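You operate a simulated robot arm through the tools that you are given. There is no shell and no other tool. Be economical: measure what you need, move in short steps, check, and stop when the job is done.

The job below is to be done with a simulated two-armed robot. You get a single attempt, and the scene is never put back.

TASK
Put the square orange gasket on the slab beside the pot. Take the pink crate and put it on the long table top. Take the orange tester and leave it on the orange ring. Take the cap off the blue bottle and lay it down on the long table top. Take the cap off the red bottle and lay it down on the long table top. The order is free.

Only the result counts: the job must be done as asked and must still hold three seconds after the hand-in. Knocking over, shifting, dropping, spilling or breaking anything else fails it. A push-on lid holds only when it is set on centred and level and pressed home; a screw cap is set on level and turned clockwise until tight.

THE ROBOT
Two 7-joint arms with two-finger parallel grippers on one trunk, on a base that drives. Base frame: it is fixed to the floor where the robot stands at the start and does not move with it; the origin is under the middle of the robot, x ahead of it, y to its left, z up. Lengths are in m, angles in degrees, forces in N, time in s.
The left shoulder is at the start at [0.06, 0.189, 0.853], the right one opposite. With the tool pointing down near the work surface each hand reaches from about 0.1 to 0.62 m from the robot's upright axis, wherever it stands, measured 20 degrees to its own side. Places, roughly: blue bottle (6x6x15 cm) [0.1, 2.1, 0.9]; long table top [-0.4, 2.2, 0.8]; orange ring (6x6x2 cm) [-0.6, 2, 0.8]; orange tester [0, 2, 0.75]; pink crate (36x17x13 cm) [0.5, 1, 0.5]; red bottle (6x6x15 cm) [-0.6, 2.1, 0.9]; slab beside the pot [-4, -1.4, 0.4]; square orange gasket (8x2x13 cm) [0.5, 0.2, 0.5]. Payload 3.43 kg a hand.
The tool frame of a hand sits at the grasp point between the pads (the TCP): z along the fingers, y along the line on which they close. The tips reach 0.03 m beyond it. The gripper opens to 0.094 m. The fingers are 0.028 m wide and 0.01 m thick; the gripper's body (0.05 by 0.096 m) begins 0.055 m behind the TCP.
Orientation is that of the tool frame in the base frame, as [roll, pitch, yaw] about the fixed x, y, z axes, in that order (R = Rz(yaw) Ry(pitch) Rx(roll)). With the fingers straight down and closing along the base's y, the tool's x points along the base's -x, its y along +y and its z along -z.

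THE INTERFACE
- The arms move only by the tool send_rows. It takes "left_commands", "right_commands" or both (then of equal length, played together; a hand with none holds still); each is a list of rows, each an object (a shift or turn left out is 0, a gripper value left out holds the last) with "translation": the shift along the tool's x, y, z in units of 500 mm (1.0 is 500 mm), a list of three; "dr": the turn, a rotation vector about the tool's x, y, z in units of 45 degrees (1.0 is 45 degrees), a list of three. In form: [{"translation": [tx, ty, tz], "dr": [rx, ry, rz]}, ...]. A call has 1 to 8 rows; each row is the pose to reach, as a shift and turn from the pose commanded when the call began, along the tool's axes at that moment. "left_grip" and "right_grip" are, for a hand that has rows, the finger opening in mm, from 0 to 94, set as the call begins (left out, the last holds). A call with a number of a shift or a turn outside -1 to 1 is refused whole. A row lasts 0.2 s, in which the tool goes at most 0.05 m and 8.6 degrees; a call with a longer step from one row to the next is refused whole, and so is a gripper value outside its range. Where a pose cannot be reached the arm comes as near as it can. A force on the tool above 40 N (or 10 N above the force at the start of the call, whichever is more), or a blocked arm, ends the call early, and 0.2 s more pass. Each finger travels about 0.153 m/s and halts on what it meets, pressing with about 39 N; the grip force reading is that of the motor and also rises with nothing between the fingers. The clock runs only during rows and for 0.2 s after the last one: add rows that repeat a pose to give the fingers time. The reply holds the time, the measured pose of the TCP, the force on the tool along the base axes, the opening and the grip force, in the units named above and with some noise, with the torque about the TCP (base axes, N m) and any sound that the robot's microphone picked up.
- Cameras (640 x 400 px; columns grow to the right, rows downward): "scene" is now at [0.0076, 0.0107, 1.3983]; the picture's right is [0.18, -0.98, 0.00], its down [-0.86, -0.16, -0.48] and it looks along [0.47, 0.09, -0.88] (base axes); focal length 290 px, centre (320, 200). "left" rides on the left gripper at [0.076, -0.014, -0.103] in its tool frame; the picture's right is [0.18, 0.98, 0.00], its down [-0.75, 0.14, -0.64] and it looks along [-0.63, 0.12, 0.77] (tool axes); focal length 243 px, centre (320, 200). "right" rides on the right gripper at [0.076, 0.014, -0.103] in its tool frame; the picture's right is [-0.18, 0.98, 0.00], its down [-0.75, -0.14, -0.64] and it looks along [-0.63, -0.12, 0.77] (tool axes); focal length 243 px, centre (320, 200). There is no depth. A picture from a camera that has moved, and an enlarged one, comes with that camera's place and axes in the base frame and with its lens. The place of the scene camera against the robot may be out by one fixed shift of up to 0.012 m in any direction.
- snapshot(camera): a new picture of that camera. The clock stands still meanwhile.
- raise_lower(by): slides the trunk up (or, below 0, down) by that many m; the arms and the scene camera ride with it, the base frame stays. It gives what a move gives, with no picture.
- roll_base(legs): drives the robot by 1 to 6 legs, each [ahead, left, turn to the left] in m, m and degrees, along the robot's own axes; the way and the turn of a leg run together, so that a leg with both is an arc; at most 1.5 m and 180 degrees a leg. The arms and the cameras ride along, it lands a little off, and it stops where it bumps. It gives what a move gives.
- pan_tilt(pan, tilt): turns the head with the scene camera to pan (to the left, within 86 degrees either way) and tilt (down, from -29 to 69), counted from straight ahead of the robot. It gives what a move gives.
- inspect(camera, box): a new picture of the part [left, top, right, bottom] of that camera's present view, enlarged. The clock stands still meanwhile.
- finish_job(): hands the job in; it is judged then, once.

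Work in short steps. Places have to be worked out from the pictures, the camera data and where the tool is seen: move nearer, look again, correct. Check each grasp and each placing, and mend what went wrong. You have 165 turns and 118 pictures in all, those below and enlarged ones among them. Open the grippers and draw the arms clear of the work before you hand the job in, unless the task says otherwise.

The tools are called after "Call:" by a JSON object that holds its "api" and its "payload". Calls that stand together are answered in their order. send_rows: Moves the arms, as the interface text tells. Its arguments: {"type":"object","properties":{"left_commands":{"type":"array"},"left_grip":{"type":"number"},"right_commands":{"type":"array"},"right_grip":{"type":"number"}},"required":[]} The other tools are called the same way: raise_lower (by) slides the trunk up or down; roll_base (legs) drives the base; pan_tilt (pan, tilt) turns the head that bears the scene camera; snapshot (camera) takes a picture; inspect (camera, box) takes an enlarged picture of a part of a camera's view; finish_job () hands the job in.

At the start:

```text
time_s: 0.0
left_tool_pos: [0.2777, 0.215, 0.7449]
left_tcp_rot: [-180.0, 0.0, -180.0]
left_ft_force: [-0.5, 0.3, 0.5]
left_wrist_torque: [0.02, 0.0, -0.01]
left_opening: 0.094
left_grip_force: 0.0
right_tool_pos: [0.2838, -0.0355, 0.7604]
right_tcp_rot: [-179.9, -0.1, 180.0]
right_ft_force: [-0.5, 0.6, 0.3]
right_wrist_torque: [0.03, -0.03, -0.02]
right_opening: 0.094
right_grip_force: 0.0
trunk travel left (down, up): [-0.525, 0.465]
robot x, y, heading: [-0.002, -0.0009, 0.1]
head pan, tilt: [10.5, 61.3]
```

scene: 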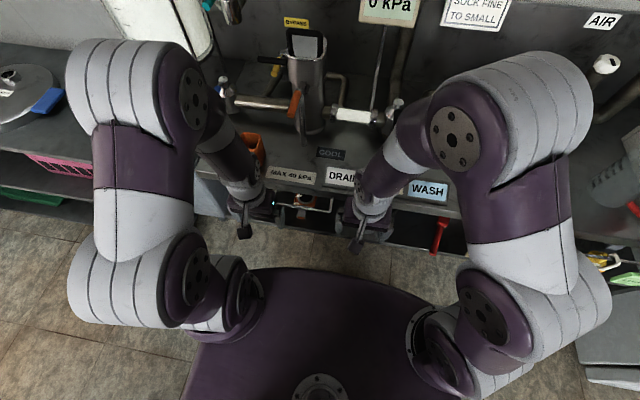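
right: 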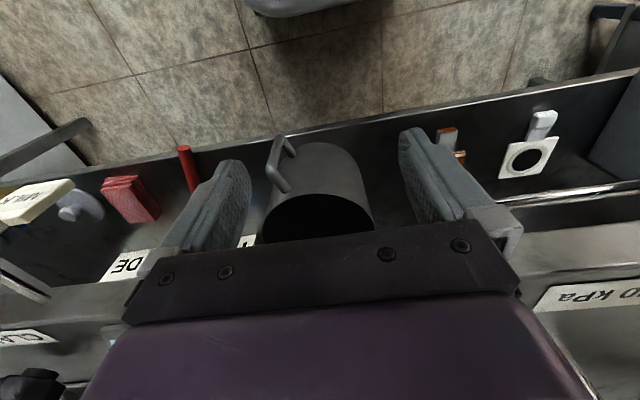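
left: 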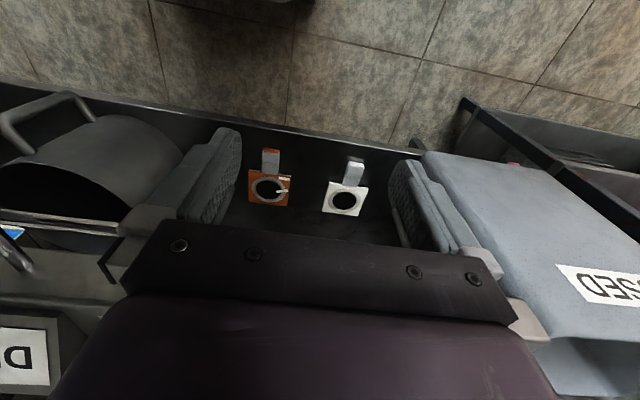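

I'll start with a closer look at the gasket and the surroundings.

Call:
{"api": "inspect", "payload": {"camera": "left", "box": [220, 120, 420, 245]}}

Call:
{"api": "pan_tilt", "payload": {"pan": 60, "tilt": 35}}

Call:
{"api": "snapshot", "payload": {"camera": "scene"}}

```text
3.20 times, centred on (320, 182) of left
camera zoom: at [0.2011, 0.1979, 0.8492], right [-0.18, 0.98, 0.0], down [0.75, 0.14, 0.64], along [0.63, 0.12, -0.77], focal length 776 px, centre (320, 256)
```

zoom: 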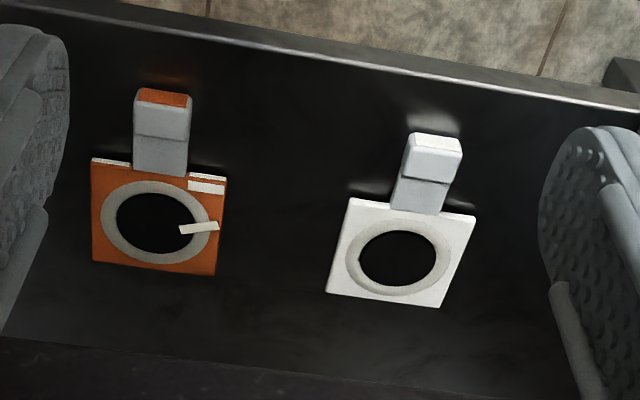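

```text
time_s: 1.2
left_tool_pos: [0.2762, 0.2124, 0.7455]
left_tcp_rot: [179.9, 0.0, 180.0]
left_ft_force: [-0.2, -0.6, 0.0]
left_wrist_torque: [0.0, -0.03, 0.0]
left_opening: 0.0942
left_grip_force: 0.0
right_tool_pos: [0.2833, -0.0363, 0.7596]
right_tcp_rot: [179.9, -0.1, 180.0]
right_ft_force: [0.8, 0.7, 0.5]
right_wrist_torque: [0.01, 0.0, -0.02]
right_opening: 0.0942
right_grip_force: 0.0
trunk travel left (down, up): [-0.525, 0.465]
robot x, y, heading: [-0.0002, -0.0009, -0.0]
head pan, tilt: [60.0, 35.0]
```

```text
113 pictures are left
camera scene: at [-0.0124, 0.0751, 1.434], right [0.87, -0.5, 0.0], down [-0.29, -0.5, -0.82], along [0.41, 0.71, -0.57], focal length 290 px, centre (320, 200)
```

scene: 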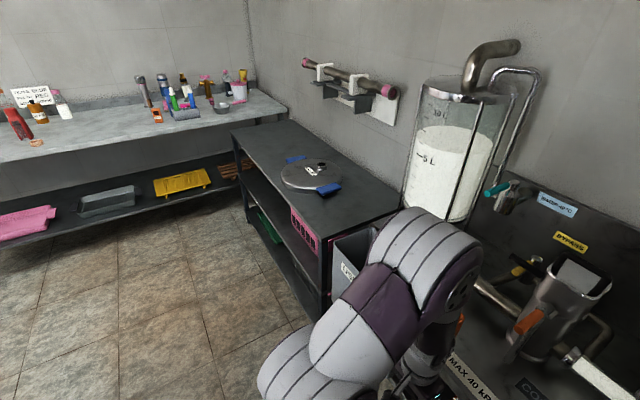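

The gasket seems to lie flat with its handle towards the robot. I need to know whether a ledge overhangs it, so I'll look down again at the bench.

Call:
{"api": "pan_tilt", "payload": {"pan": 15, "tilt": 55}}

Call:
{"api": "inspect", "payload": {"camera": "scene", "box": [200, 100, 440, 250]}}

```text
time_s: 2.3
left_tool_pos: [0.2781, 0.2126, 0.7448]
left_tcp_rot: [180.0, 0.0, 180.0]
left_ft_force: [-0.7, 0.6, -0.6]
left_wrist_torque: [0.03, -0.01, -0.03]
left_opening: 0.0939
left_grip_force: 0.0
right_tool_pos: [0.2829, -0.0369, 0.7589]
right_tcp_rot: [180.0, -0.1, -180.0]
right_ft_force: [0.5, -0.4, 0.4]
right_wrist_torque: [-0.03, 0.01, -0.01]
right_opening: 0.0938
right_grip_force: 0.2
trunk travel left (down, up): [-0.525, 0.465]
robot x, y, heading: [0.0003, 0.0027, 0.3]
head pan, tilt: [15.0, 55.0]
```

```text
2.67 times, centred on (320, 175) of scene
camera zoom: at [0.0131, 0.0176, 1.4059], right [0.26, -0.97, 0.0], down [-0.79, -0.21, -0.57], along [0.55, 0.15, -0.82], focal length 772 px, centre (320, 267)
```

zoom: 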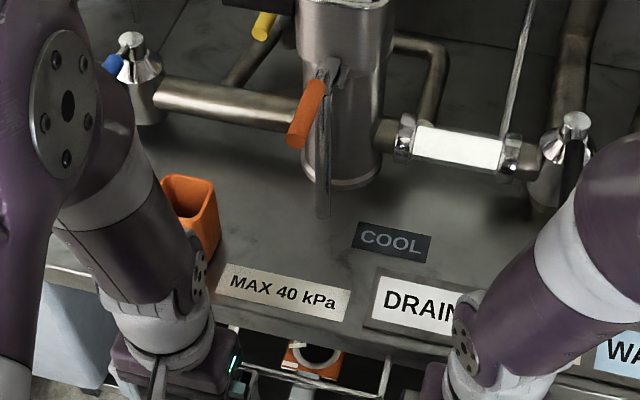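

The upper counter overhangs at about x 0.42, z 0.67; the gasket lies below on the shelf with its handle (y 0.152, x 0.425–0.47) just under the edge. I'll tilt the left hand 45° forward and come to a standoff in front of it.

Call:
{"api": "send_rows", "payload": {"left_commands": [{"translation": [-0.01, -0.02, 0.05], "dr": [0, -0.125, 0]}, {"translation": [-0.03, -0.04, 0.1], "dr": [0, -0.25, 0]}, {"translation": [-0.05, -0.06, 0.15], "dr": [0, -0.375, 0]}, {"translation": [-0.07, -0.08, 0.2], "dr": [0, -0.5, 0]}, {"translation": [-0.09, -0.1, 0.25], "dr": [0, -0.625, 0]}, {"translation": [-0.11, -0.12, 0.3], "dr": [0, -0.75, 0]}, {"translation": [-0.13, -0.12, 0.35], "dr": [0, -0.875, 0]}, {"translation": [-0.15, -0.12, 0.37], "dr": [0, -1, 0]}], "left_grip": 60}}

Call:
{"api": "snapshot", "payload": {"camera": "left"}}

```text
time_s: 3.0
left_tool_pos: [0.2917, 0.1953, 0.6978]
left_tcp_rot: [179.6, 12.0, -179.7]
left_ft_force: [-26.2, 7.2, 30.2]
left_wrist_torque: [-0.98, -2.33, -0.33]
left_opening: 0.0601
left_grip_force: 0.1
right_tool_pos: [0.2814, -0.0354, 0.7621]
right_tcp_rot: [-180.0, 0.1, -179.9]
right_ft_force: [0.4, 1.1, -0.2]
right_wrist_torque: [0.0, 0.04, 0.01]
right_opening: 0.0941
right_grip_force: 0.0
trunk travel left (down, up): [-0.525, 0.465]
robot x, y, heading: [0.0009, 0.0018, -0.2]
head pan, tilt: [15.0, 55.0]
stopped in row 3 (left hand): the force on the tool passed its limit (the readings are from after the stop); the commanded pose is now the measured one
```

```text
111 pictures are left
camera left: at [0.196, 0.1791, 0.7837], right [-0.19, 0.98, -0.03], down [0.6, 0.14, 0.79], along [0.78, 0.13, -0.62], focal length 243 px, centre (320, 200)
```

left: 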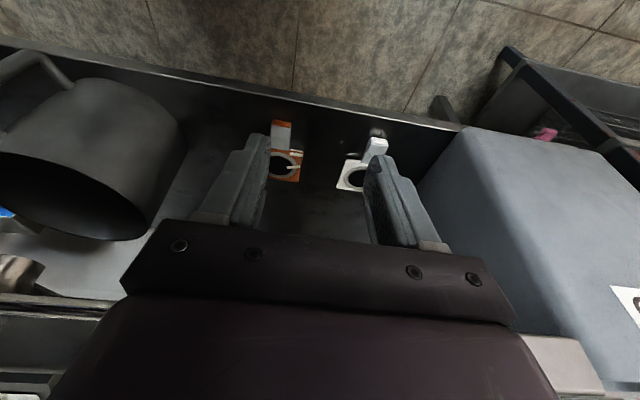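

The hand met something (a rail or the counter edge) at about x 0.31–0.34, z 0.7. I'll back it off up and out, and tuck it so the head camera sees the edge.

Call:
{"api": "send_rows", "payload": {"left_commands": [{"translation": [0.06, 0, -0.08], "dr": [0, 0.1, 0]}, {"translation": [0.14, 0.05, -0.14], "dr": [0, 0.2, 0]}, {"translation": [0.2, 0.12, -0.2], "dr": [0, 0.26, 0]}, {"translation": [0.22, 0.2, -0.24], "dr": [0, 0.26, 0]}]}}

Call:
{"api": "inspect", "payload": {"camera": "scene", "box": [180, 160, 460, 335]}}

Call:
{"api": "snapshot", "payload": {"camera": "left"}}

```text
refused: row 2 steps farther than a row can; nothing moved
```

```text
2.29 times, centred on (320, 248) of scene
camera zoom: at [0.0094, 0.0173, 1.4065], right [0.26, -0.97, 0.0], down [-0.79, -0.21, -0.58], along [0.56, 0.15, -0.82], focal length 662 px, centre (320, 91)
```

zoom: 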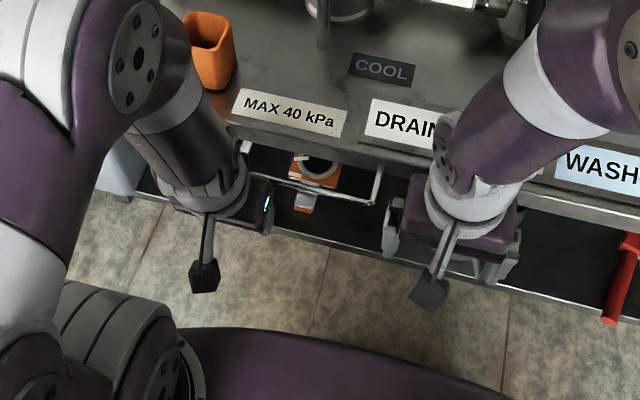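

```text
109 pictures are left
camera left: at [0.196, 0.1791, 0.7837], right [-0.19, 0.98, -0.03], down [0.6, 0.14, 0.79], along [0.78, 0.13, -0.62], focal length 243 px, centre (320, 200)
```

left: 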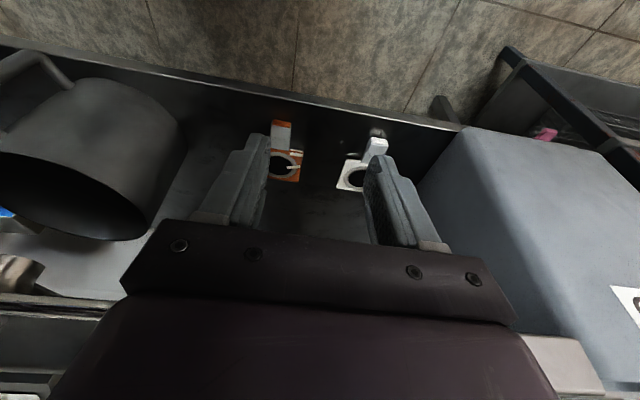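

There's a wire rail in front of the counter (x≈0.34, y 0.04–0.24, z≈0.72). I'll pull the hand back and up, then back the base off, so I can come in low beneath the rail.

Call:
{"api": "send_rows", "payload": {"left_commands": [{"translation": [0.04, 0, -0.06]}, {"translation": [0.08, 0, -0.13]}]}}

Call:
{"api": "roll_base", "payload": {"legs": [[-0.15, 0, 0]]}}

Call:
{"api": "snapshot", "payload": {"camera": "scene"}}

```text
time_s: 3.4
left_tool_pos: [0.2857, 0.1952, 0.7238]
left_tcp_rot: [179.3, 14.5, -179.6]
left_ft_force: [1.7, -0.8, -0.5]
left_wrist_torque: [-0.01, 0.29, 0.1]
left_opening: 0.06
left_grip_force: 0.0
right_tool_pos: [0.2839, -0.0369, 0.7582]
right_tcp_rot: [-180.0, -0.1, 179.9]
right_ft_force: [0.0, -0.4, 0.9]
right_wrist_torque: [0.04, -0.04, 0.01]
right_opening: 0.0942
right_grip_force: 0.0
trunk travel left (down, up): [-0.525, 0.465]
robot x, y, heading: [-0.0002, -0.0008, 0.1]
head pan, tilt: [15.0, 55.0]
stopped in row 2 (left hand): the force on the tool passed its limit (the readings are from after the stop); the commanded pose is now the measured one
```

```text
time_s: 4.8
left_tool_pos: [0.1325, 0.1953, 0.726]
left_tcp_rot: [179.3, 14.5, -179.6]
left_ft_force: [3.9, 0.1, 0.0]
left_wrist_torque: [0.09, 0.3, 0.15]
left_opening: 0.06
left_grip_force: 0.1
right_tool_pos: [0.1313, -0.0367, 0.7606]
right_tcp_rot: [-180.0, 0.0, -179.7]
right_ft_force: [-0.4, -1.5, -0.1]
right_wrist_torque: [0.03, -0.01, 0.02]
right_opening: 0.0939
right_grip_force: 0.0
trunk travel left (down, up): [-0.525, 0.465]
robot x, y, heading: [-0.1544, 0.0045, 0.3]
head pan, tilt: [15.0, 55.0]
```

```text
108 pictures are left
camera scene: at [-0.1399, 0.0174, 1.4058], right [0.26, -0.97, 0.0], down [-0.79, -0.21, -0.57], along [0.55, 0.15, -0.82], focal length 290 px, centre (320, 200)
```

scene: 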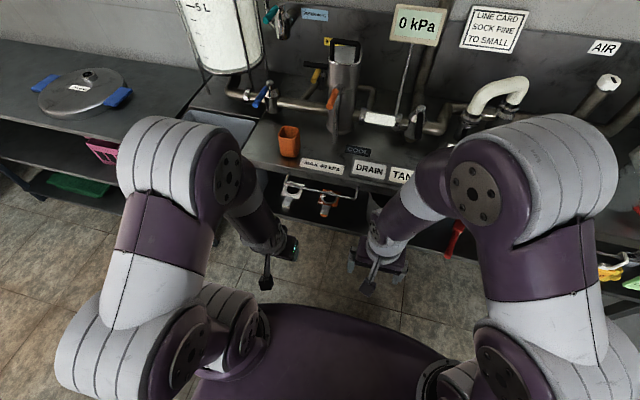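

Clear now. Zooming on the rail and gaskets.

Call:
{"api": "inspect", "payload": {"camera": "scene", "box": [250, 120, 410, 220]}}

```text
4.00 times, centred on (330, 170) of scene
camera zoom: at [-0.1399, 0.0174, 1.4058], right [0.26, -0.97, 0.0], down [-0.79, -0.21, -0.57], along [0.55, 0.15, -0.82], focal length 1158 px, centre (280, 320)
```

zoom: 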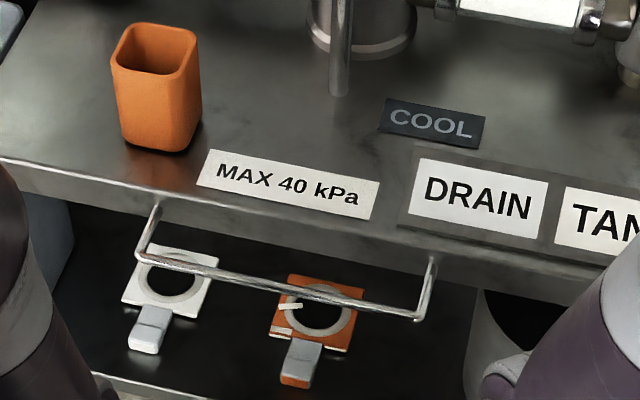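

Counter edge ≈ x 0.37, z 0.77, rail x≈0.33; the gasket handle end is at about (0.43, 0.153) below. I'll go to a low standoff at (0.30, 0.153, 0.50) with the fingers 35° below horizontal.

Call:
{"api": "send_rows", "payload": {"left_commands": [{"translation": [-0.026, -0.01, 0.065], "dr": [0, -0.1125, 0]}, {"translation": [-0.053, -0.021, 0.13], "dr": [0, -0.225, 0]}, {"translation": [-0.079, -0.031, 0.195], "dr": [0, -0.3375, 0]}, {"translation": [-0.105, -0.042, 0.26], "dr": [0, -0.45, 0]}, {"translation": [-0.132, -0.052, 0.326], "dr": [0, -0.5625, 0]}, {"translation": [-0.158, -0.063, 0.391], "dr": [0, -0.675, 0]}, {"translation": [-0.185, -0.073, 0.456], "dr": [0, -0.7875, 0]}, {"translation": [-0.211, -0.084, 0.521], "dr": [0, -0.9, 0]}], "left_grip": 60}}

Call:
{"api": "snapshot", "payload": {"camera": "left"}}

```text
time_s: 6.6
left_tool_pos: [0.3007, 0.1555, 0.4959]
left_tcp_rot: [179.2, 55.0, 179.8]
left_ft_force: [-0.3, 0.1, 0.2]
left_wrist_torque: [-0.01, 0.0, 0.0]
left_opening: 0.0599
left_grip_force: 0.1
right_tool_pos: [0.1327, -0.0356, 0.7592]
right_tcp_rot: [179.9, -0.1, -179.8]
right_ft_force: [0.1, -0.5, -0.1]
right_wrist_torque: [-0.07, 0.0, 0.0]
right_opening: 0.0941
right_grip_force: 0.0
trunk travel left (down, up): [-0.525, 0.465]
robot x, y, heading: [-0.1523, -0.002, 0.1]
head pan, tilt: [15.0, 55.0]
```

```text
106 pictures are left
camera left: at [0.1749, 0.1391, 0.4938], right [-0.12, 0.98, -0.14], down [-0.1, 0.13, 0.99], along [0.99, 0.13, 0.08], focal length 243 px, centre (320, 200)
```

left: 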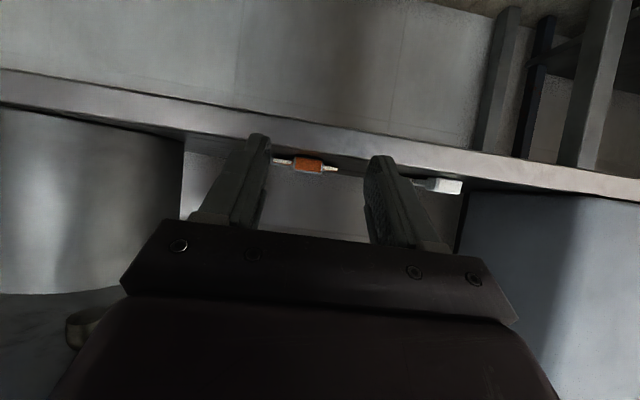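

The handle end appears at about z 0.473–0.487, so the shelf is a bit higher than nominal (~0.47). I'll flatten the hand to 15° below horizontal and come nearer for another look.

Call:
{"api": "send_rows", "payload": {"left_commands": [{"translation": [-0.02, 0, 0.02], "dr": [0, -0.15, 0]}, {"translation": [-0.05, 0, 0.05], "dr": [0, -0.3, 0]}, {"translation": [-0.082, -0.002, 0.089], "dr": [0, -0.444, 0]}, {"translation": [-0.082, -0.002, 0.089], "dr": [0, -0.444, 0]}], "left_grip": 60}}

Call:
{"api": "snapshot", "payload": {"camera": "left"}}

Call:
{"api": "snapshot", "payload": {"camera": "scene"}}

```text
time_s: 7.6
left_tool_pos: [0.3607, 0.1556, 0.5057]
left_tcp_rot: [177.8, 74.9, 178.5]
left_ft_force: [0.0, 0.2, -0.1]
left_wrist_torque: [-0.03, -0.01, 0.01]
left_opening: 0.0599
left_grip_force: 0.2
right_tool_pos: [0.1313, -0.0359, 0.7598]
right_tcp_rot: [-179.9, 0.1, -179.8]
right_ft_force: [0.0, 0.2, 0.2]
right_wrist_torque: [0.01, -0.02, -0.04]
right_opening: 0.0941
right_grip_force: 0.0
trunk travel left (down, up): [-0.525, 0.465]
robot x, y, heading: [-0.1471, 0.0011, 0.4]
head pan, tilt: [15.0, 55.0]
```

```text
105 pictures are left
camera left: at [0.2429, 0.1405, 0.459], right [-0.06, 0.98, -0.17], down [-0.43, 0.13, 0.9], along [0.9, 0.12, 0.41], focal length 243 px, centre (320, 200)
```

left: 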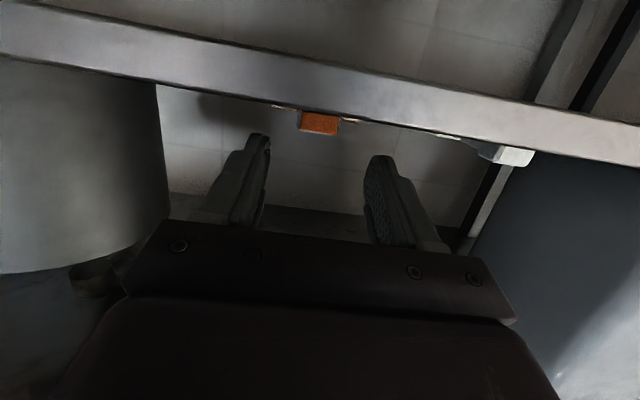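

```text
104 pictures are left
camera scene: at [-0.1384, 0.0172, 1.4058], right [0.26, -0.97, 0.0], down [-0.79, -0.21, -0.57], along [0.55, 0.15, -0.82], focal length 290 px, centre (320, 200)
```

scene: 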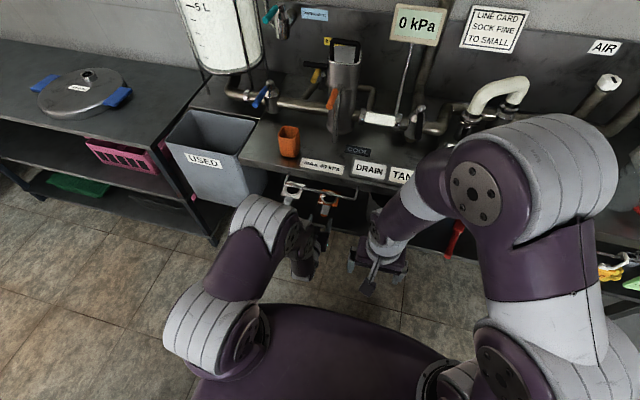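

Handle end at about (0.41, 0.153, z 0.472–0.486), shelf top ≈0.466. I advance so the fingers straddle the handle, then will close.

Call:
{"api": "send_rows", "payload": {"left_commands": [{"translation": [-0.005, -0.0065, 0.04]}, {"translation": [-0.01, -0.0065, 0.08]}, {"translation": [-0.015, -0.0065, 0.114]}, {"translation": [-0.015, -0.0065, 0.114]}], "left_grip": 60}}

Call:
{"api": "snapshot", "payload": {"camera": "left"}}

```text
time_s: 8.6
left_tool_pos: [0.4183, 0.1529, 0.4964]
left_tcp_rot: [178.0, 74.9, 178.5]
left_ft_force: [0.4, -0.1, -0.6]
left_wrist_torque: [0.02, 0.0, 0.0]
left_opening: 0.0601
left_grip_force: 0.1
right_tool_pos: [0.1316, -0.0352, 0.7608]
right_tcp_rot: [-180.0, 0.0, -179.8]
right_ft_force: [1.0, 0.8, -0.8]
right_wrist_torque: [-0.02, 0.02, 0.02]
right_opening: 0.0942
right_grip_force: 0.0
trunk travel left (down, up): [-0.525, 0.465]
robot x, y, heading: [-0.1515, 0.0006, -0.2]
head pan, tilt: [15.0, 55.0]
```

```text
103 pictures are left
camera left: at [0.3, 0.1378, 0.4515], right [-0.06, 0.98, -0.17], down [-0.43, 0.13, 0.9], along [0.9, 0.12, 0.41], focal length 243 px, centre (320, 200)
```

left: 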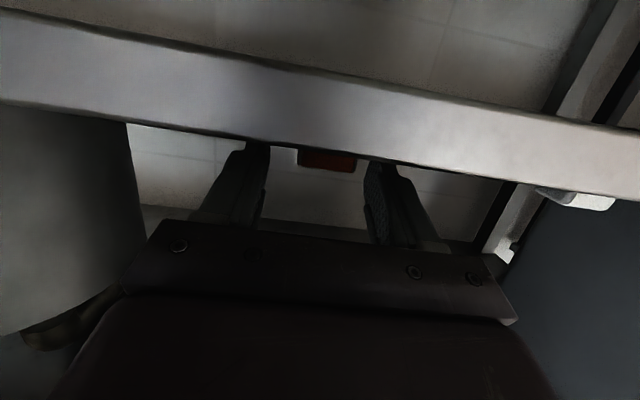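

The handle sits between the fingers, no contact yet. Closing.

Call:
{"api": "send_rows", "payload": {"left_commands": [{"translation": [0, 0, 0]}, {"translation": [0, 0, 0]}, {"translation": [0, 0, 0]}], "left_grip": 0}}

Call:
{"api": "snapshot", "payload": {"camera": "left"}}

```text
time_s: 9.4
left_tool_pos: [0.4184, 0.1528, 0.4964]
left_tcp_rot: [177.9, 74.8, 178.6]
left_ft_force: [0.2, 0.5, -0.5]
left_wrist_torque: [0.01, -0.02, 0.02]
left_opening: 0.0331
left_grip_force: 39.0
right_tool_pos: [0.1329, -0.0355, 0.7592]
right_tcp_rot: [180.0, -0.2, -179.8]
right_ft_force: [-1.1, 0.4, 0.8]
right_wrist_torque: [-0.01, -0.01, -0.01]
right_opening: 0.0943
right_grip_force: 0.1
trunk travel left (down, up): [-0.525, 0.465]
robot x, y, heading: [-0.1532, 0.003, 0.0]
head pan, tilt: [15.0, 55.0]
```

```text
102 pictures are left
camera left: at [0.2999, 0.1378, 0.4515], right [-0.06, 0.98, -0.17], down [-0.43, 0.13, 0.9], along [0.9, 0.12, 0.41], focal length 243 px, centre (320, 200)
```

left: 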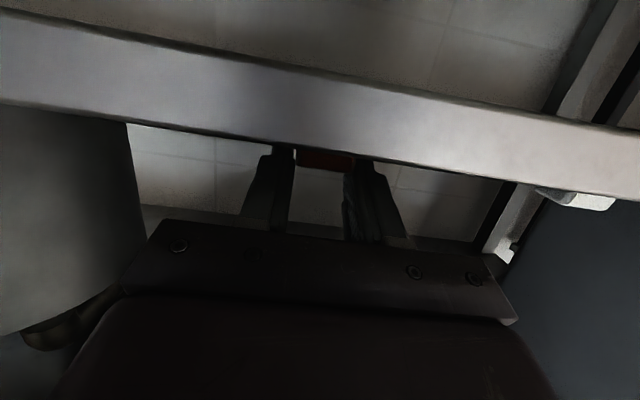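

Held at 33 mm. Lift 3 cm and draw it out.

Call:
{"api": "send_rows", "payload": {"left_commands": [{"translation": [-0.03, 0, -0.008]}, {"translation": [-0.058, 0, -0.016]}, {"translation": [-0.04, 0, -0.085]}, {"translation": [-0.022, 0, -0.16]}, {"translation": [-0.004, 0, -0.235]}, {"translation": [0.01, 0, -0.29]}]}}

Call:
{"api": "roll_base", "payload": {"legs": [[-0.25, 0, 0]]}}

Call:
{"api": "snapshot", "payload": {"camera": "left"}}

Call:
{"api": "snapshot", "payload": {"camera": "scene"}}

```text
time_s: 10.8
left_tool_pos: [0.2777, 0.1526, 0.5309]
left_tcp_rot: [177.7, 74.9, 178.5]
left_ft_force: [-0.7, -0.6, -0.7]
left_wrist_torque: [-0.01, 0.01, -0.02]
left_opening: 0.0329
left_grip_force: 38.7
right_tool_pos: [0.1323, -0.0358, 0.76]
right_tcp_rot: [-180.0, 0.0, -179.8]
right_ft_force: [0.3, -0.1, -0.3]
right_wrist_torque: [0.0, 0.03, 0.01]
right_opening: 0.0938
right_grip_force: 0.0
trunk travel left (down, up): [-0.525, 0.465]
robot x, y, heading: [-0.1468, -0.0, -0.1]
head pan, tilt: [15.0, 55.0]
```

```text
time_s: 12.6
left_tool_pos: [0.0295, 0.1496, 0.5315]
left_tcp_rot: [177.8, 75.0, 178.3]
left_ft_force: [-0.3, -0.3, -0.1]
left_wrist_torque: [-0.04, 0.02, 0.02]
left_opening: 0.0329
left_grip_force: 38.9
right_tool_pos: [-0.117, -0.0362, 0.7592]
right_tcp_rot: [180.0, -0.1, 179.8]
right_ft_force: [-0.5, -0.3, 0.2]
right_wrist_torque: [0.02, 0.01, -0.01]
right_opening: 0.0941
right_grip_force: 0.1
trunk travel left (down, up): [-0.525, 0.465]
robot x, y, heading: [-0.4033, -0.0023, -0.3]
head pan, tilt: [15.0, 55.0]
```

```text
101 pictures are left
camera left: at [-0.089, 0.1341, 0.4844], right [-0.05, 0.98, -0.17], down [-0.43, 0.13, 0.9], along [0.9, 0.12, 0.41], focal length 243 px, centre (320, 200)
```

left: 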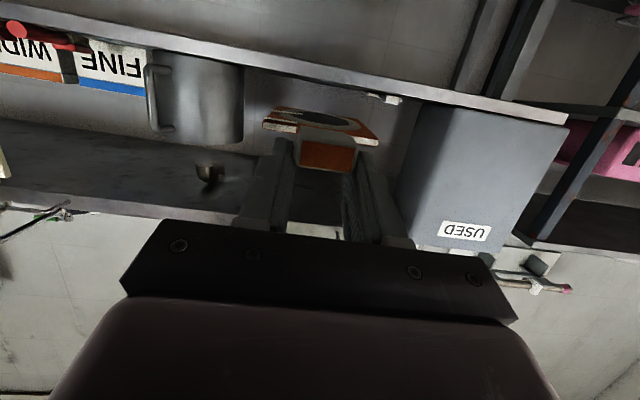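

```text
100 pictures are left
camera scene: at [-0.3883, 0.0171, 1.4058], right [0.26, -0.97, 0.0], down [-0.79, -0.21, -0.57], along [0.56, 0.15, -0.82], focal length 290 px, centre (320, 200)
```

scene: 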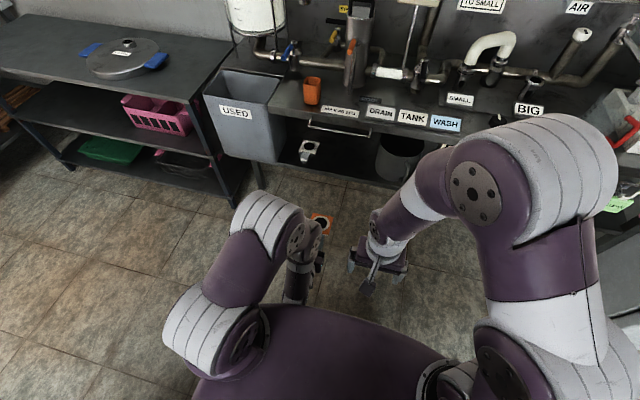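

Gasket is out and held. Turn toward the slab and look.

Call:
{"api": "roll_base", "payload": {"legs": [[-0.3, 0, 0], [0, 0, -159]]}}

Call:
{"api": "pan_tilt", "payload": {"pan": 0, "tilt": 25}}

Call:
{"api": "snapshot", "payload": {"camera": "scene"}}

```text
time_s: 15.9
left_tool_pos: [-0.2527, 0.0721, 0.5306]
left_tcp_rot: [177.6, 74.8, 168.4]
left_ft_force: [-0.3, -0.5, -1.3]
left_wrist_torque: [0.01, 0.02, -0.02]
left_opening: 0.0329
left_grip_force: 39.2
right_tool_pos: [-0.4298, -0.0871, 0.7591]
right_tcp_rot: [-180.0, 0.0, 170.1]
right_ft_force: [-0.6, 0.5, -0.3]
right_wrist_torque: [-0.01, 0.0, 0.04]
right_opening: 0.0941
right_grip_force: 0.0
trunk travel left (down, up): [-0.525, 0.465]
robot x, y, heading: [-0.7017, -0.0018, -9.6]
head pan, tilt: [15.0, 55.0]
stopped in leg 2: the robot was blocked; the commanded pose is now the measured one
```

```text
time_s: 16.9
left_tool_pos: [-0.2534, 0.0722, 0.53]
left_tcp_rot: [177.9, 74.9, 168.5]
left_ft_force: [-0.2, 0.1, -0.4]
left_wrist_torque: [0.0, 0.02, -0.01]
left_opening: 0.033
left_grip_force: 38.9
right_tool_pos: [-0.4292, -0.0855, 0.7603]
right_tcp_rot: [-180.0, 0.0, 170.2]
right_ft_force: [-0.6, 0.5, 0.3]
right_wrist_torque: [0.0, 0.0, 0.05]
right_opening: 0.0939
right_grip_force: 0.0
trunk travel left (down, up): [-0.525, 0.465]
robot x, y, heading: [-0.7034, -0.0037, -9.9]
head pan, tilt: [0.0, 25.0]
```

```text
99 pictures are left
camera scene: at [-0.6672, -0.0088, 1.4497], right [-0.17, -0.99, 0.0], down [-0.42, 0.07, -0.91], along [0.89, -0.15, -0.42], focal length 290 px, centre (320, 200)
```

scene: 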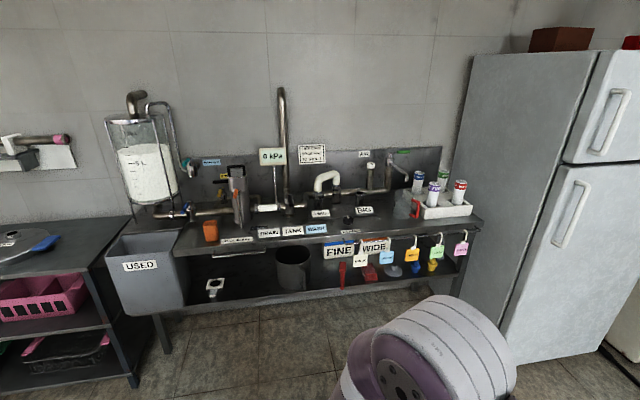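

The turn was blocked; look to the right and left to find what I bumped.

Call:
{"api": "pan_tilt", "payload": {"pan": -86, "tilt": 40}}

Call:
{"api": "snapshot", "payload": {"camera": "scene"}}

Call:
{"api": "pan_tilt", "payload": {"pan": 86, "tilt": 40}}

Call:
{"api": "snapshot", "payload": {"camera": "scene"}}

```text
time_s: 18.4
left_tool_pos: [-0.254, 0.0723, 0.5302]
left_tcp_rot: [177.9, 74.9, 168.6]
left_ft_force: [0.4, 0.6, -0.6]
left_wrist_torque: [-0.01, 0.01, 0.01]
left_opening: 0.0327
left_grip_force: 38.7
right_tool_pos: [-0.4295, -0.0866, 0.7597]
right_tcp_rot: [-179.9, -0.1, 170.1]
right_ft_force: [0.1, 0.7, -0.2]
right_wrist_torque: [-0.01, 0.01, 0.01]
right_opening: 0.094
right_grip_force: 0.0
trunk travel left (down, up): [-0.525, 0.465]
robot x, y, heading: [-0.7031, -0.0007, -9.9]
head pan, tilt: [-85.9, 40.0]
```

```text
98 pictures are left
camera scene: at [-0.7666, -0.0777, 1.4265], right [-0.99, 0.1, 0.0], down [0.06, 0.64, -0.77], along [-0.08, -0.76, -0.64], focal length 290 px, centre (320, 200)
```

scene: 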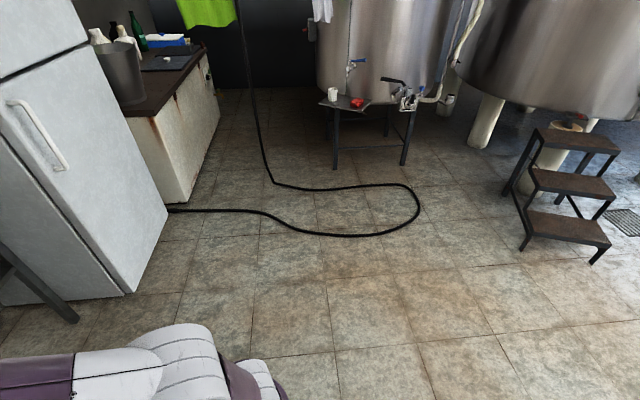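

```text
time_s: 21.1
left_tool_pos: [-0.2532, 0.0727, 0.5307]
left_tcp_rot: [177.8, 75.0, 168.5]
left_ft_force: [-0.1, 0.5, 0.2]
left_wrist_torque: [0.0, 0.02, -0.02]
left_opening: 0.0332
left_grip_force: 39.0
right_tool_pos: [-0.4302, -0.0858, 0.759]
right_tcp_rot: [-180.0, 0.1, 170.1]
right_ft_force: [-0.1, -0.3, -0.8]
right_wrist_torque: [0.02, -0.03, 0.01]
right_opening: 0.0937
right_grip_force: 0.0
trunk travel left (down, up): [-0.525, 0.465]
robot x, y, heading: [-0.7024, -0.0016, -9.8]
head pan, tilt: [85.9, 40.0]
```

```text
97 pictures are left
camera scene: at [-0.7376, 0.0894, 1.4265], right [0.97, -0.24, 0.0], down [-0.15, -0.62, -0.77], along [0.18, 0.74, -0.64], focal length 290 px, centre (320, 200)
```

scene: 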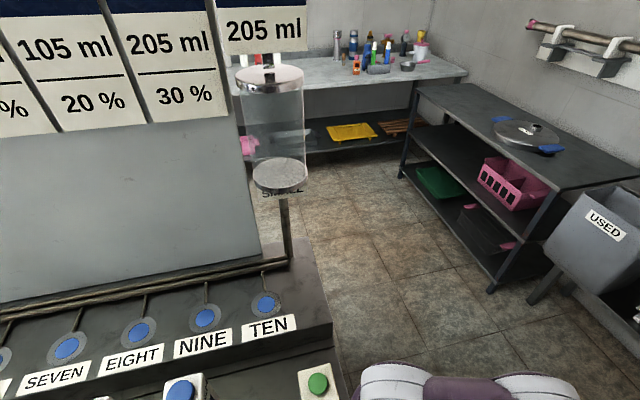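

A console stands right behind-left of me. I move away from it (ahead and right) before turning.

Call:
{"api": "roll_base", "payload": {"legs": [[0.2, -0.35, 0], [0, 0, -80]]}}

Call:
{"api": "pan_tilt", "payload": {"pan": 0, "tilt": 25}}

Call:
{"api": "snapshot", "payload": {"camera": "scene"}}

Call:
{"api": "pan_tilt", "payload": {"pan": -80, "tilt": 25}}

Call:
{"api": "snapshot", "payload": {"camera": "scene"}}

```text
time_s: 27.0
left_tool_pos: [-0.4141, -0.8092, 0.5302]
left_tcp_rot: [177.9, 74.9, 88.5]
left_ft_force: [-0.3, 0.4, -0.4]
left_wrist_torque: [0.03, -0.01, 0.01]
left_opening: 0.0329
left_grip_force: 38.9
right_tool_pos: [-0.6017, -0.6631, 0.7606]
right_tcp_rot: [-180.0, 0.0, 90.1]
right_ft_force: [-0.9, -0.1, -0.3]
right_wrist_torque: [0.0, -0.02, 0.01]
right_opening: 0.094
right_grip_force: 0.0
trunk travel left (down, up): [-0.525, 0.465]
robot x, y, heading: [-0.5674, -0.3801, -90.0]
head pan, tilt: [85.9, 40.0]
```

```text
time_s: 28.6
left_tool_pos: [-0.4142, -0.809, 0.5312]
left_tcp_rot: [177.9, 74.9, 88.6]
left_ft_force: [-1.0, -0.9, -0.2]
left_wrist_torque: [-0.01, -0.01, 0.0]
left_opening: 0.033
left_grip_force: 38.7
right_tool_pos: [-0.6018, -0.6641, 0.7595]
right_tcp_rot: [-180.0, 0.0, 90.1]
right_ft_force: [-0.1, -0.2, -0.2]
right_wrist_torque: [-0.01, 0.08, 0.0]
right_opening: 0.094
right_grip_force: 0.1
trunk travel left (down, up): [-0.525, 0.465]
robot x, y, heading: [-0.5695, -0.3795, -89.7]
head pan, tilt: [0.0, 25.0]
```

```text
96 pictures are left
camera scene: at [-0.5623, -0.4137, 1.4498], right [-1.0, 0.0, 0.0], down [0.0, 0.42, -0.91], along [0.0, -0.91, -0.42], focal length 290 px, centre (320, 200)
```

scene: 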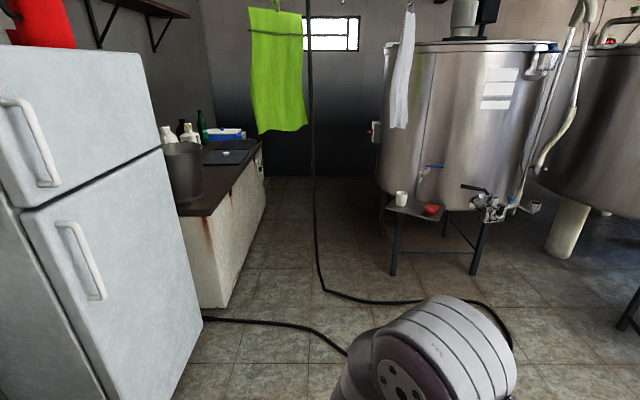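

```text
time_s: 30.1
left_tool_pos: [-0.4134, -0.8096, 0.5306]
left_tcp_rot: [177.9, 75.0, 88.5]
left_ft_force: [-0.3, -0.5, -0.2]
left_wrist_torque: [0.04, -0.01, 0.0]
left_opening: 0.0331
left_grip_force: 38.8
right_tool_pos: [-0.6023, -0.6643, 0.7585]
right_tcp_rot: [-180.0, 0.0, 90.0]
right_ft_force: [0.6, 0.8, 0.1]
right_wrist_torque: [0.03, -0.03, -0.03]
right_opening: 0.094
right_grip_force: 0.1
trunk travel left (down, up): [-0.525, 0.465]
robot x, y, heading: [-0.5645, -0.3823, -89.9]
head pan, tilt: [-80.0, 25.0]
```

```text
95 pictures are left
camera scene: at [-0.6533, -0.3378, 1.4498], right [-0.18, 0.98, 0.0], down [0.42, 0.07, -0.91], along [-0.89, -0.16, -0.42], focal length 290 px, centre (320, 200)
```

scene: 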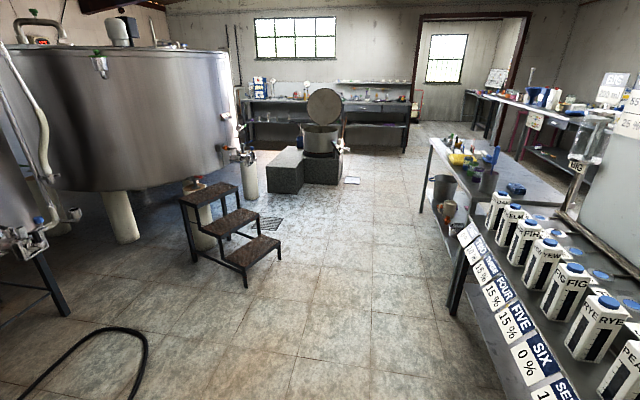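

The pot stands far off with a stone block just left of it (front face ≈ x −3.85, y −1.57…−1.15). I'll drive along y≈−0.55, past the steps, toward it.

Call:
{"api": "roll_base", "payload": {"legs": [[0.17, 0, 0], [0, 0, -90], [1.2, 0, 0], [1.2, 0, 0]]}}

Call:
{"api": "pan_tilt", "payload": {"pan": 30, "tilt": 40}}

Call:
{"api": "snapshot", "payload": {"camera": "scene"}}

```text
time_s: 46.8
left_tool_pos: [-3.4106, -0.7833, 0.5291]
left_tcp_rot: [177.9, 74.9, -0.3]
left_ft_force: [0.7, -0.1, -0.5]
left_wrist_torque: [0.01, 0.02, 0.01]
left_opening: 0.0328
left_grip_force: 38.9
right_tool_pos: [-3.2668, -0.5929, 0.7592]
right_tcp_rot: [180.0, 0.0, 1.3]
right_ft_force: [0.1, -0.4, -0.3]
right_wrist_torque: [0.02, -0.01, 0.01]
right_opening: 0.0942
right_grip_force: 0.2
trunk travel left (down, up): [-0.525, 0.465]
robot x, y, heading: [-2.9848, -0.6232, -178.8]
head pan, tilt: [-80.0, 25.0]
```

```text
time_s: 48.7
left_tool_pos: [-3.41, -0.7827, 0.5299]
left_tcp_rot: [178.0, 75.0, -0.3]
left_ft_force: [0.1, -1.2, -0.4]
left_wrist_torque: [0.01, 0.0, 0.01]
left_opening: 0.033
left_grip_force: 38.5
right_tool_pos: [-3.2674, -0.5915, 0.7594]
right_tcp_rot: [-180.0, 0.0, 1.3]
right_ft_force: [0.4, -0.5, 0.5]
right_wrist_torque: [0.01, 0.0, -0.02]
right_opening: 0.0943
right_grip_force: 0.0
trunk travel left (down, up): [-0.525, 0.465]
robot x, y, heading: [-2.9844, -0.6229, -179.0]
head pan, tilt: [30.0, 40.0]
```

```text
94 pictures are left
camera scene: at [-2.9935, -0.6658, 1.4265], right [-0.52, 0.85, 0.0], down [0.55, 0.33, -0.77], along [-0.65, -0.4, -0.64], focal length 290 px, centre (320, 200)
```

scene: 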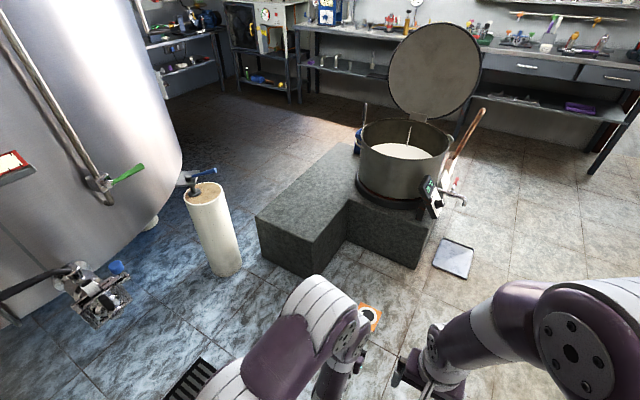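

Free slab area: x −3.75…−4.14, y −1.52…−1.175, z≈0.4. I drive nearer, then check its height with the hand camera.

Call:
{"api": "roll_base", "payload": {"legs": [[0.41, 0, 0], [0, 0.43, -1]]}}

Call:
{"api": "pan_tilt", "payload": {"pan": 25, "tilt": 55}}

Call:
{"api": "snapshot", "payload": {"camera": "scene"}}

Call:
{"api": "snapshot", "payload": {"camera": "left"}}

```text
time_s: 53.5
left_tool_pos: [-3.8083, -1.2317, 0.5293]
left_tcp_rot: [178.0, 74.8, -0.6]
left_ft_force: [0.8, -0.2, -0.2]
left_wrist_torque: [0.01, -0.01, -0.02]
left_opening: 0.0327
left_grip_force: 39.3
right_tool_pos: [-3.664, -1.0413, 0.7588]
right_tcp_rot: [-179.9, 0.0, 0.9]
right_ft_force: [-0.1, 0.8, 0.2]
right_wrist_torque: [0.02, 0.03, -0.03]
right_opening: 0.0938
right_grip_force: 0.1
trunk travel left (down, up): [-0.525, 0.465]
robot x, y, heading: [-3.3856, -1.0741, -179.0]
head pan, tilt: [30.0, 40.0]
```

```text
time_s: 54.3
left_tool_pos: [-3.8083, -1.2316, 0.5298]
left_tcp_rot: [177.9, 74.9, -0.8]
left_ft_force: [0.1, 0.1, -0.5]
left_wrist_torque: [0.01, -0.01, 0.0]
left_opening: 0.0329
left_grip_force: 38.5
right_tool_pos: [-3.6653, -1.0432, 0.7597]
right_tcp_rot: [-179.9, 0.0, 0.8]
right_ft_force: [0.3, -0.6, -0.7]
right_wrist_torque: [0.03, -0.03, 0.0]
right_opening: 0.0938
right_grip_force: 0.0
trunk travel left (down, up): [-0.525, 0.465]
robot x, y, heading: [-3.3801, -1.0744, -179.1]
head pan, tilt: [25.0, 55.0]
```

```text
93 pictures are left
camera scene: at [-3.3826, -1.1067, 1.4059], right [-0.44, 0.9, 0.0], down [0.74, 0.36, -0.57], along [-0.52, -0.25, -0.82], focal length 290 px, centre (320, 200)
```

scene: 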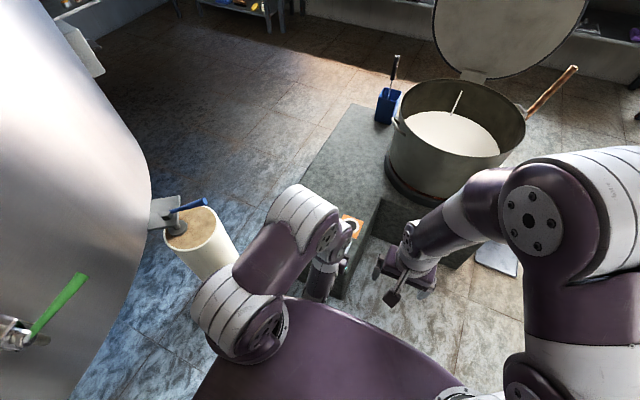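

```text
92 pictures are left
camera left: at [-3.6897, -1.2166, 0.4841], right [0.07, -0.98, -0.17], down [0.43, -0.12, 0.9], along [-0.9, -0.13, 0.41], focal length 243 px, centre (320, 200)
```

left: 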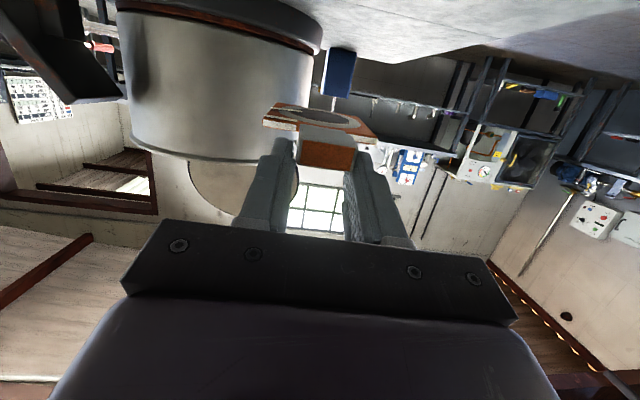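

The gasket is just inside the slab's right edge (y≈−1.19). Shift it left and ahead to (−3.88, −1.36) before lowering.

Call:
{"api": "send_rows", "payload": {"left_commands": [{"translation": [-0.009, 0.06, 0.034]}, {"translation": [-0.018, 0.12, 0.067]}, {"translation": [-0.027, 0.18, 0.1]}, {"translation": [-0.036, 0.24, 0.135]}, {"translation": [-0.036, 0.24, 0.135]}]}}

Call:
{"api": "snapshot", "payload": {"camera": "scene"}}

Call:
{"api": "snapshot", "payload": {"camera": "left"}}

```text
time_s: 55.5
left_tool_pos: [-3.8751, -1.3538, 0.5308]
left_tcp_rot: [177.8, 74.7, -0.9]
left_ft_force: [-0.2, -1.6, -0.1]
left_wrist_torque: [-0.01, 0.01, -0.01]
left_opening: 0.0331
left_grip_force: 39.0
right_tool_pos: [-3.6648, -1.0424, 0.7594]
right_tcp_rot: [-180.0, 0.0, 1.0]
right_ft_force: [-0.9, -0.3, -0.1]
right_wrist_torque: [0.01, 0.01, 0.01]
right_opening: 0.0938
right_grip_force: 0.0
trunk travel left (down, up): [-0.525, 0.465]
robot x, y, heading: [-3.3806, -1.0739, -179.1]
head pan, tilt: [25.0, 55.0]
```

```text
91 pictures are left
camera scene: at [-3.3825, -1.1064, 1.4058], right [-0.44, 0.9, 0.0], down [0.74, 0.36, -0.57], along [-0.52, -0.25, -0.82], focal length 290 px, centre (320, 200)
```

scene: 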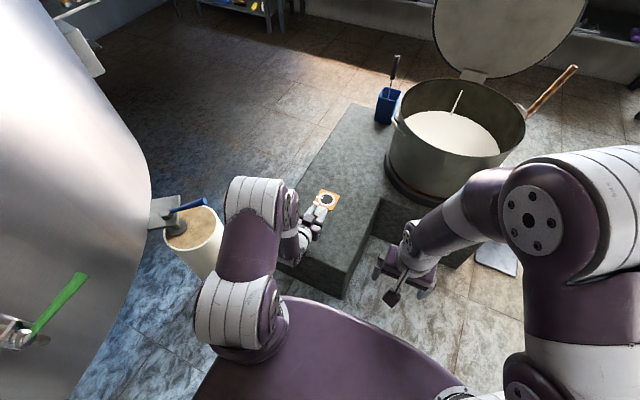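

```text
90 pictures are left
camera left: at [-3.7557, -1.3384, 0.4847], right [0.07, -0.98, -0.17], down [0.43, -0.12, 0.9], along [-0.9, -0.13, 0.41], focal length 243 px, centre (320, 200)
```

left: 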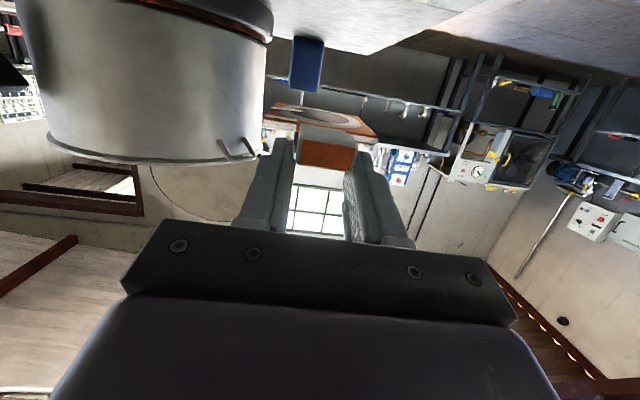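

Gasket is over the slab. The hand camera hangs low behind the hand, so I pull back 6 cm to keep it in front of the slab edge, then lower.

Call:
{"api": "send_rows", "payload": {"left_commands": [{"translation": [0.015, 0, -0.058]}, {"translation": [0.031, 0, -0.116]}, {"translation": [0.08, 0, -0.103]}, {"translation": [0.128, 0, -0.09]}, {"translation": [0.166, 0, -0.08]}, {"translation": [0.166, 0, -0.08]}]}}

Call:
{"api": "snapshot", "payload": {"camera": "left"}}

Call:
{"api": "inspect", "payload": {"camera": "scene", "box": [240, 150, 400, 310]}}

```text
time_s: 56.9
left_tool_pos: [-3.8153, -1.3533, 0.4606]
left_tcp_rot: [177.9, 74.9, -0.9]
left_ft_force: [0.0, 0.3, -0.2]
left_wrist_torque: [-0.02, -0.07, 0.0]
left_opening: 0.033
left_grip_force: 39.2
right_tool_pos: [-3.6654, -1.0432, 0.7582]
right_tcp_rot: [-179.9, 0.0, 0.8]
right_ft_force: [1.1, 0.3, 0.5]
right_wrist_torque: [-0.02, 0.01, 0.01]
right_opening: 0.0941
right_grip_force: 0.0
trunk travel left (down, up): [-0.525, 0.465]
robot x, y, heading: [-3.3774, -1.0726, -179.2]
head pan, tilt: [25.0, 55.0]
```

```text
89 pictures are left
camera left: at [-3.6958, -1.338, 0.4154], right [0.07, -0.98, -0.17], down [0.43, -0.12, 0.9], along [-0.9, -0.13, 0.41], focal length 243 px, centre (320, 200)
```

left: 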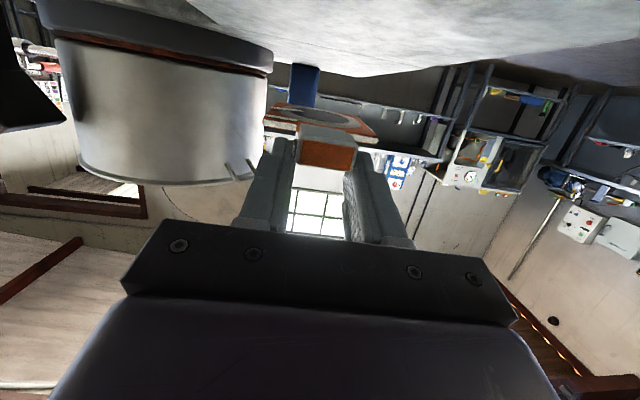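

```text
2.50 times, centred on (320, 230) of scene
camera zoom: at [-3.3825, -1.1066, 1.4058], right [-0.44, 0.9, 0.0], down [0.74, 0.36, -0.57], along [-0.52, -0.25, -0.82], focal length 724 px, centre (320, 125)
```

zoom: 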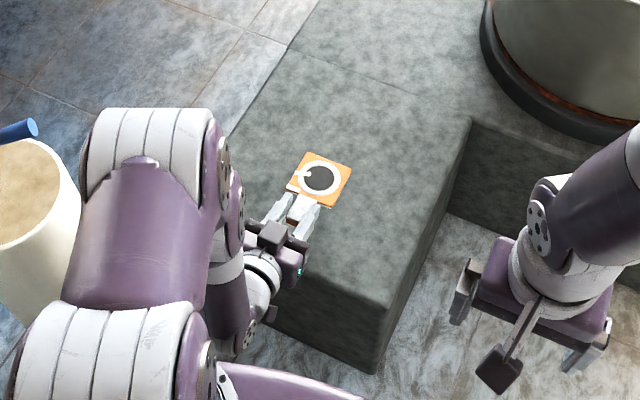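

Still a few cm above. Continue down in small steps until contact.

Call:
{"api": "send_rows", "payload": {"left_commands": [{"translation": [0.0097, 0, 0.0026]}, {"translation": [0.0193, 0, 0.0052]}, {"translation": [0.029, 0, 0.0078]}, {"translation": [0.0386, 0, 0.0104]}, {"translation": [0.0483, 0, 0.013]}, {"translation": [0.058, 0, 0.0155]}]}}

Call:
{"api": "inspect", "payload": {"camera": "left", "box": [220, 40, 420, 165]}}

```text
time_s: 58.3
left_tool_pos: [-3.8157, -1.3533, 0.4306]
left_tcp_rot: [178.1, 75.0, -0.6]
left_ft_force: [-0.8, 0.0, -0.3]
left_wrist_torque: [0.0, -0.01, -0.02]
left_opening: 0.033
left_grip_force: 39.4
right_tool_pos: [-3.6643, -1.0431, 0.7605]
right_tcp_rot: [179.9, 0.0, 0.9]
right_ft_force: [0.6, -0.6, 0.1]
right_wrist_torque: [-0.03, -0.01, -0.02]
right_opening: 0.0941
right_grip_force: 0.1
trunk travel left (down, up): [-0.525, 0.465]
robot x, y, heading: [-3.3783, -1.077, -179.1]
head pan, tilt: [25.0, 55.0]
```

```text
3.20 times, centred on (320, 102) of left
camera zoom: at [-3.697, -1.3376, 0.3851], right [0.07, -0.98, -0.17], down [0.43, -0.12, 0.9], along [-0.9, -0.14, 0.41], focal length 776 px, centre (320, 512)
```

zoom: 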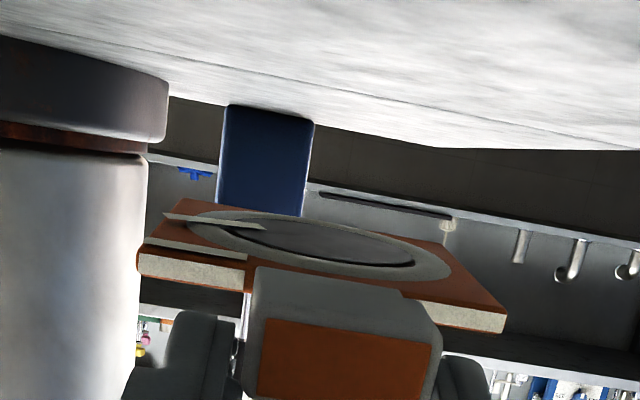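

The slab's top is below the camera (z<0.385), so keep lowering.

Call:
{"api": "send_rows", "payload": {"left_commands": [{"translation": [0.0097, 0, 0.0026]}, {"translation": [0.0193, 0, 0.0052]}, {"translation": [0.029, 0, 0.0078]}, {"translation": [0.0386, 0, 0.0104]}, {"translation": [0.0483, 0, 0.013]}]}}

Call:
{"api": "snapshot", "payload": {"camera": "left"}}

```text
time_s: 59.5
left_tool_pos: [-3.8148, -1.3532, 0.4052]
left_tcp_rot: [177.9, 74.8, -0.8]
left_ft_force: [-0.4, 0.9, 0.2]
left_wrist_torque: [-0.03, -0.01, -0.02]
left_opening: 0.0331
left_grip_force: 38.6
right_tool_pos: [-3.6648, -1.042, 0.7607]
right_tcp_rot: [179.9, 0.1, 0.9]
right_ft_force: [0.4, -1.2, -0.4]
right_wrist_torque: [0.04, 0.01, -0.04]
right_opening: 0.0939
right_grip_force: 0.0
trunk travel left (down, up): [-0.525, 0.465]
robot x, y, heading: [-3.3814, -1.0751, -179.0]
head pan, tilt: [25.0, 55.0]
```

```text
86 pictures are left
camera left: at [-3.6961, -1.3379, 0.3597], right [0.07, -0.98, -0.17], down [0.43, -0.12, 0.9], along [-0.9, -0.13, 0.41], focal length 243 px, centre (320, 200)
```

left: 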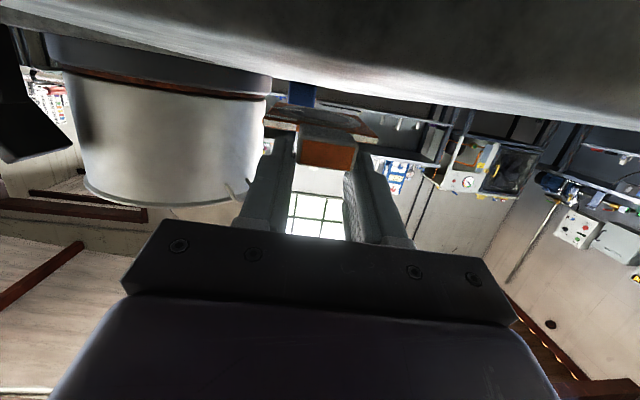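

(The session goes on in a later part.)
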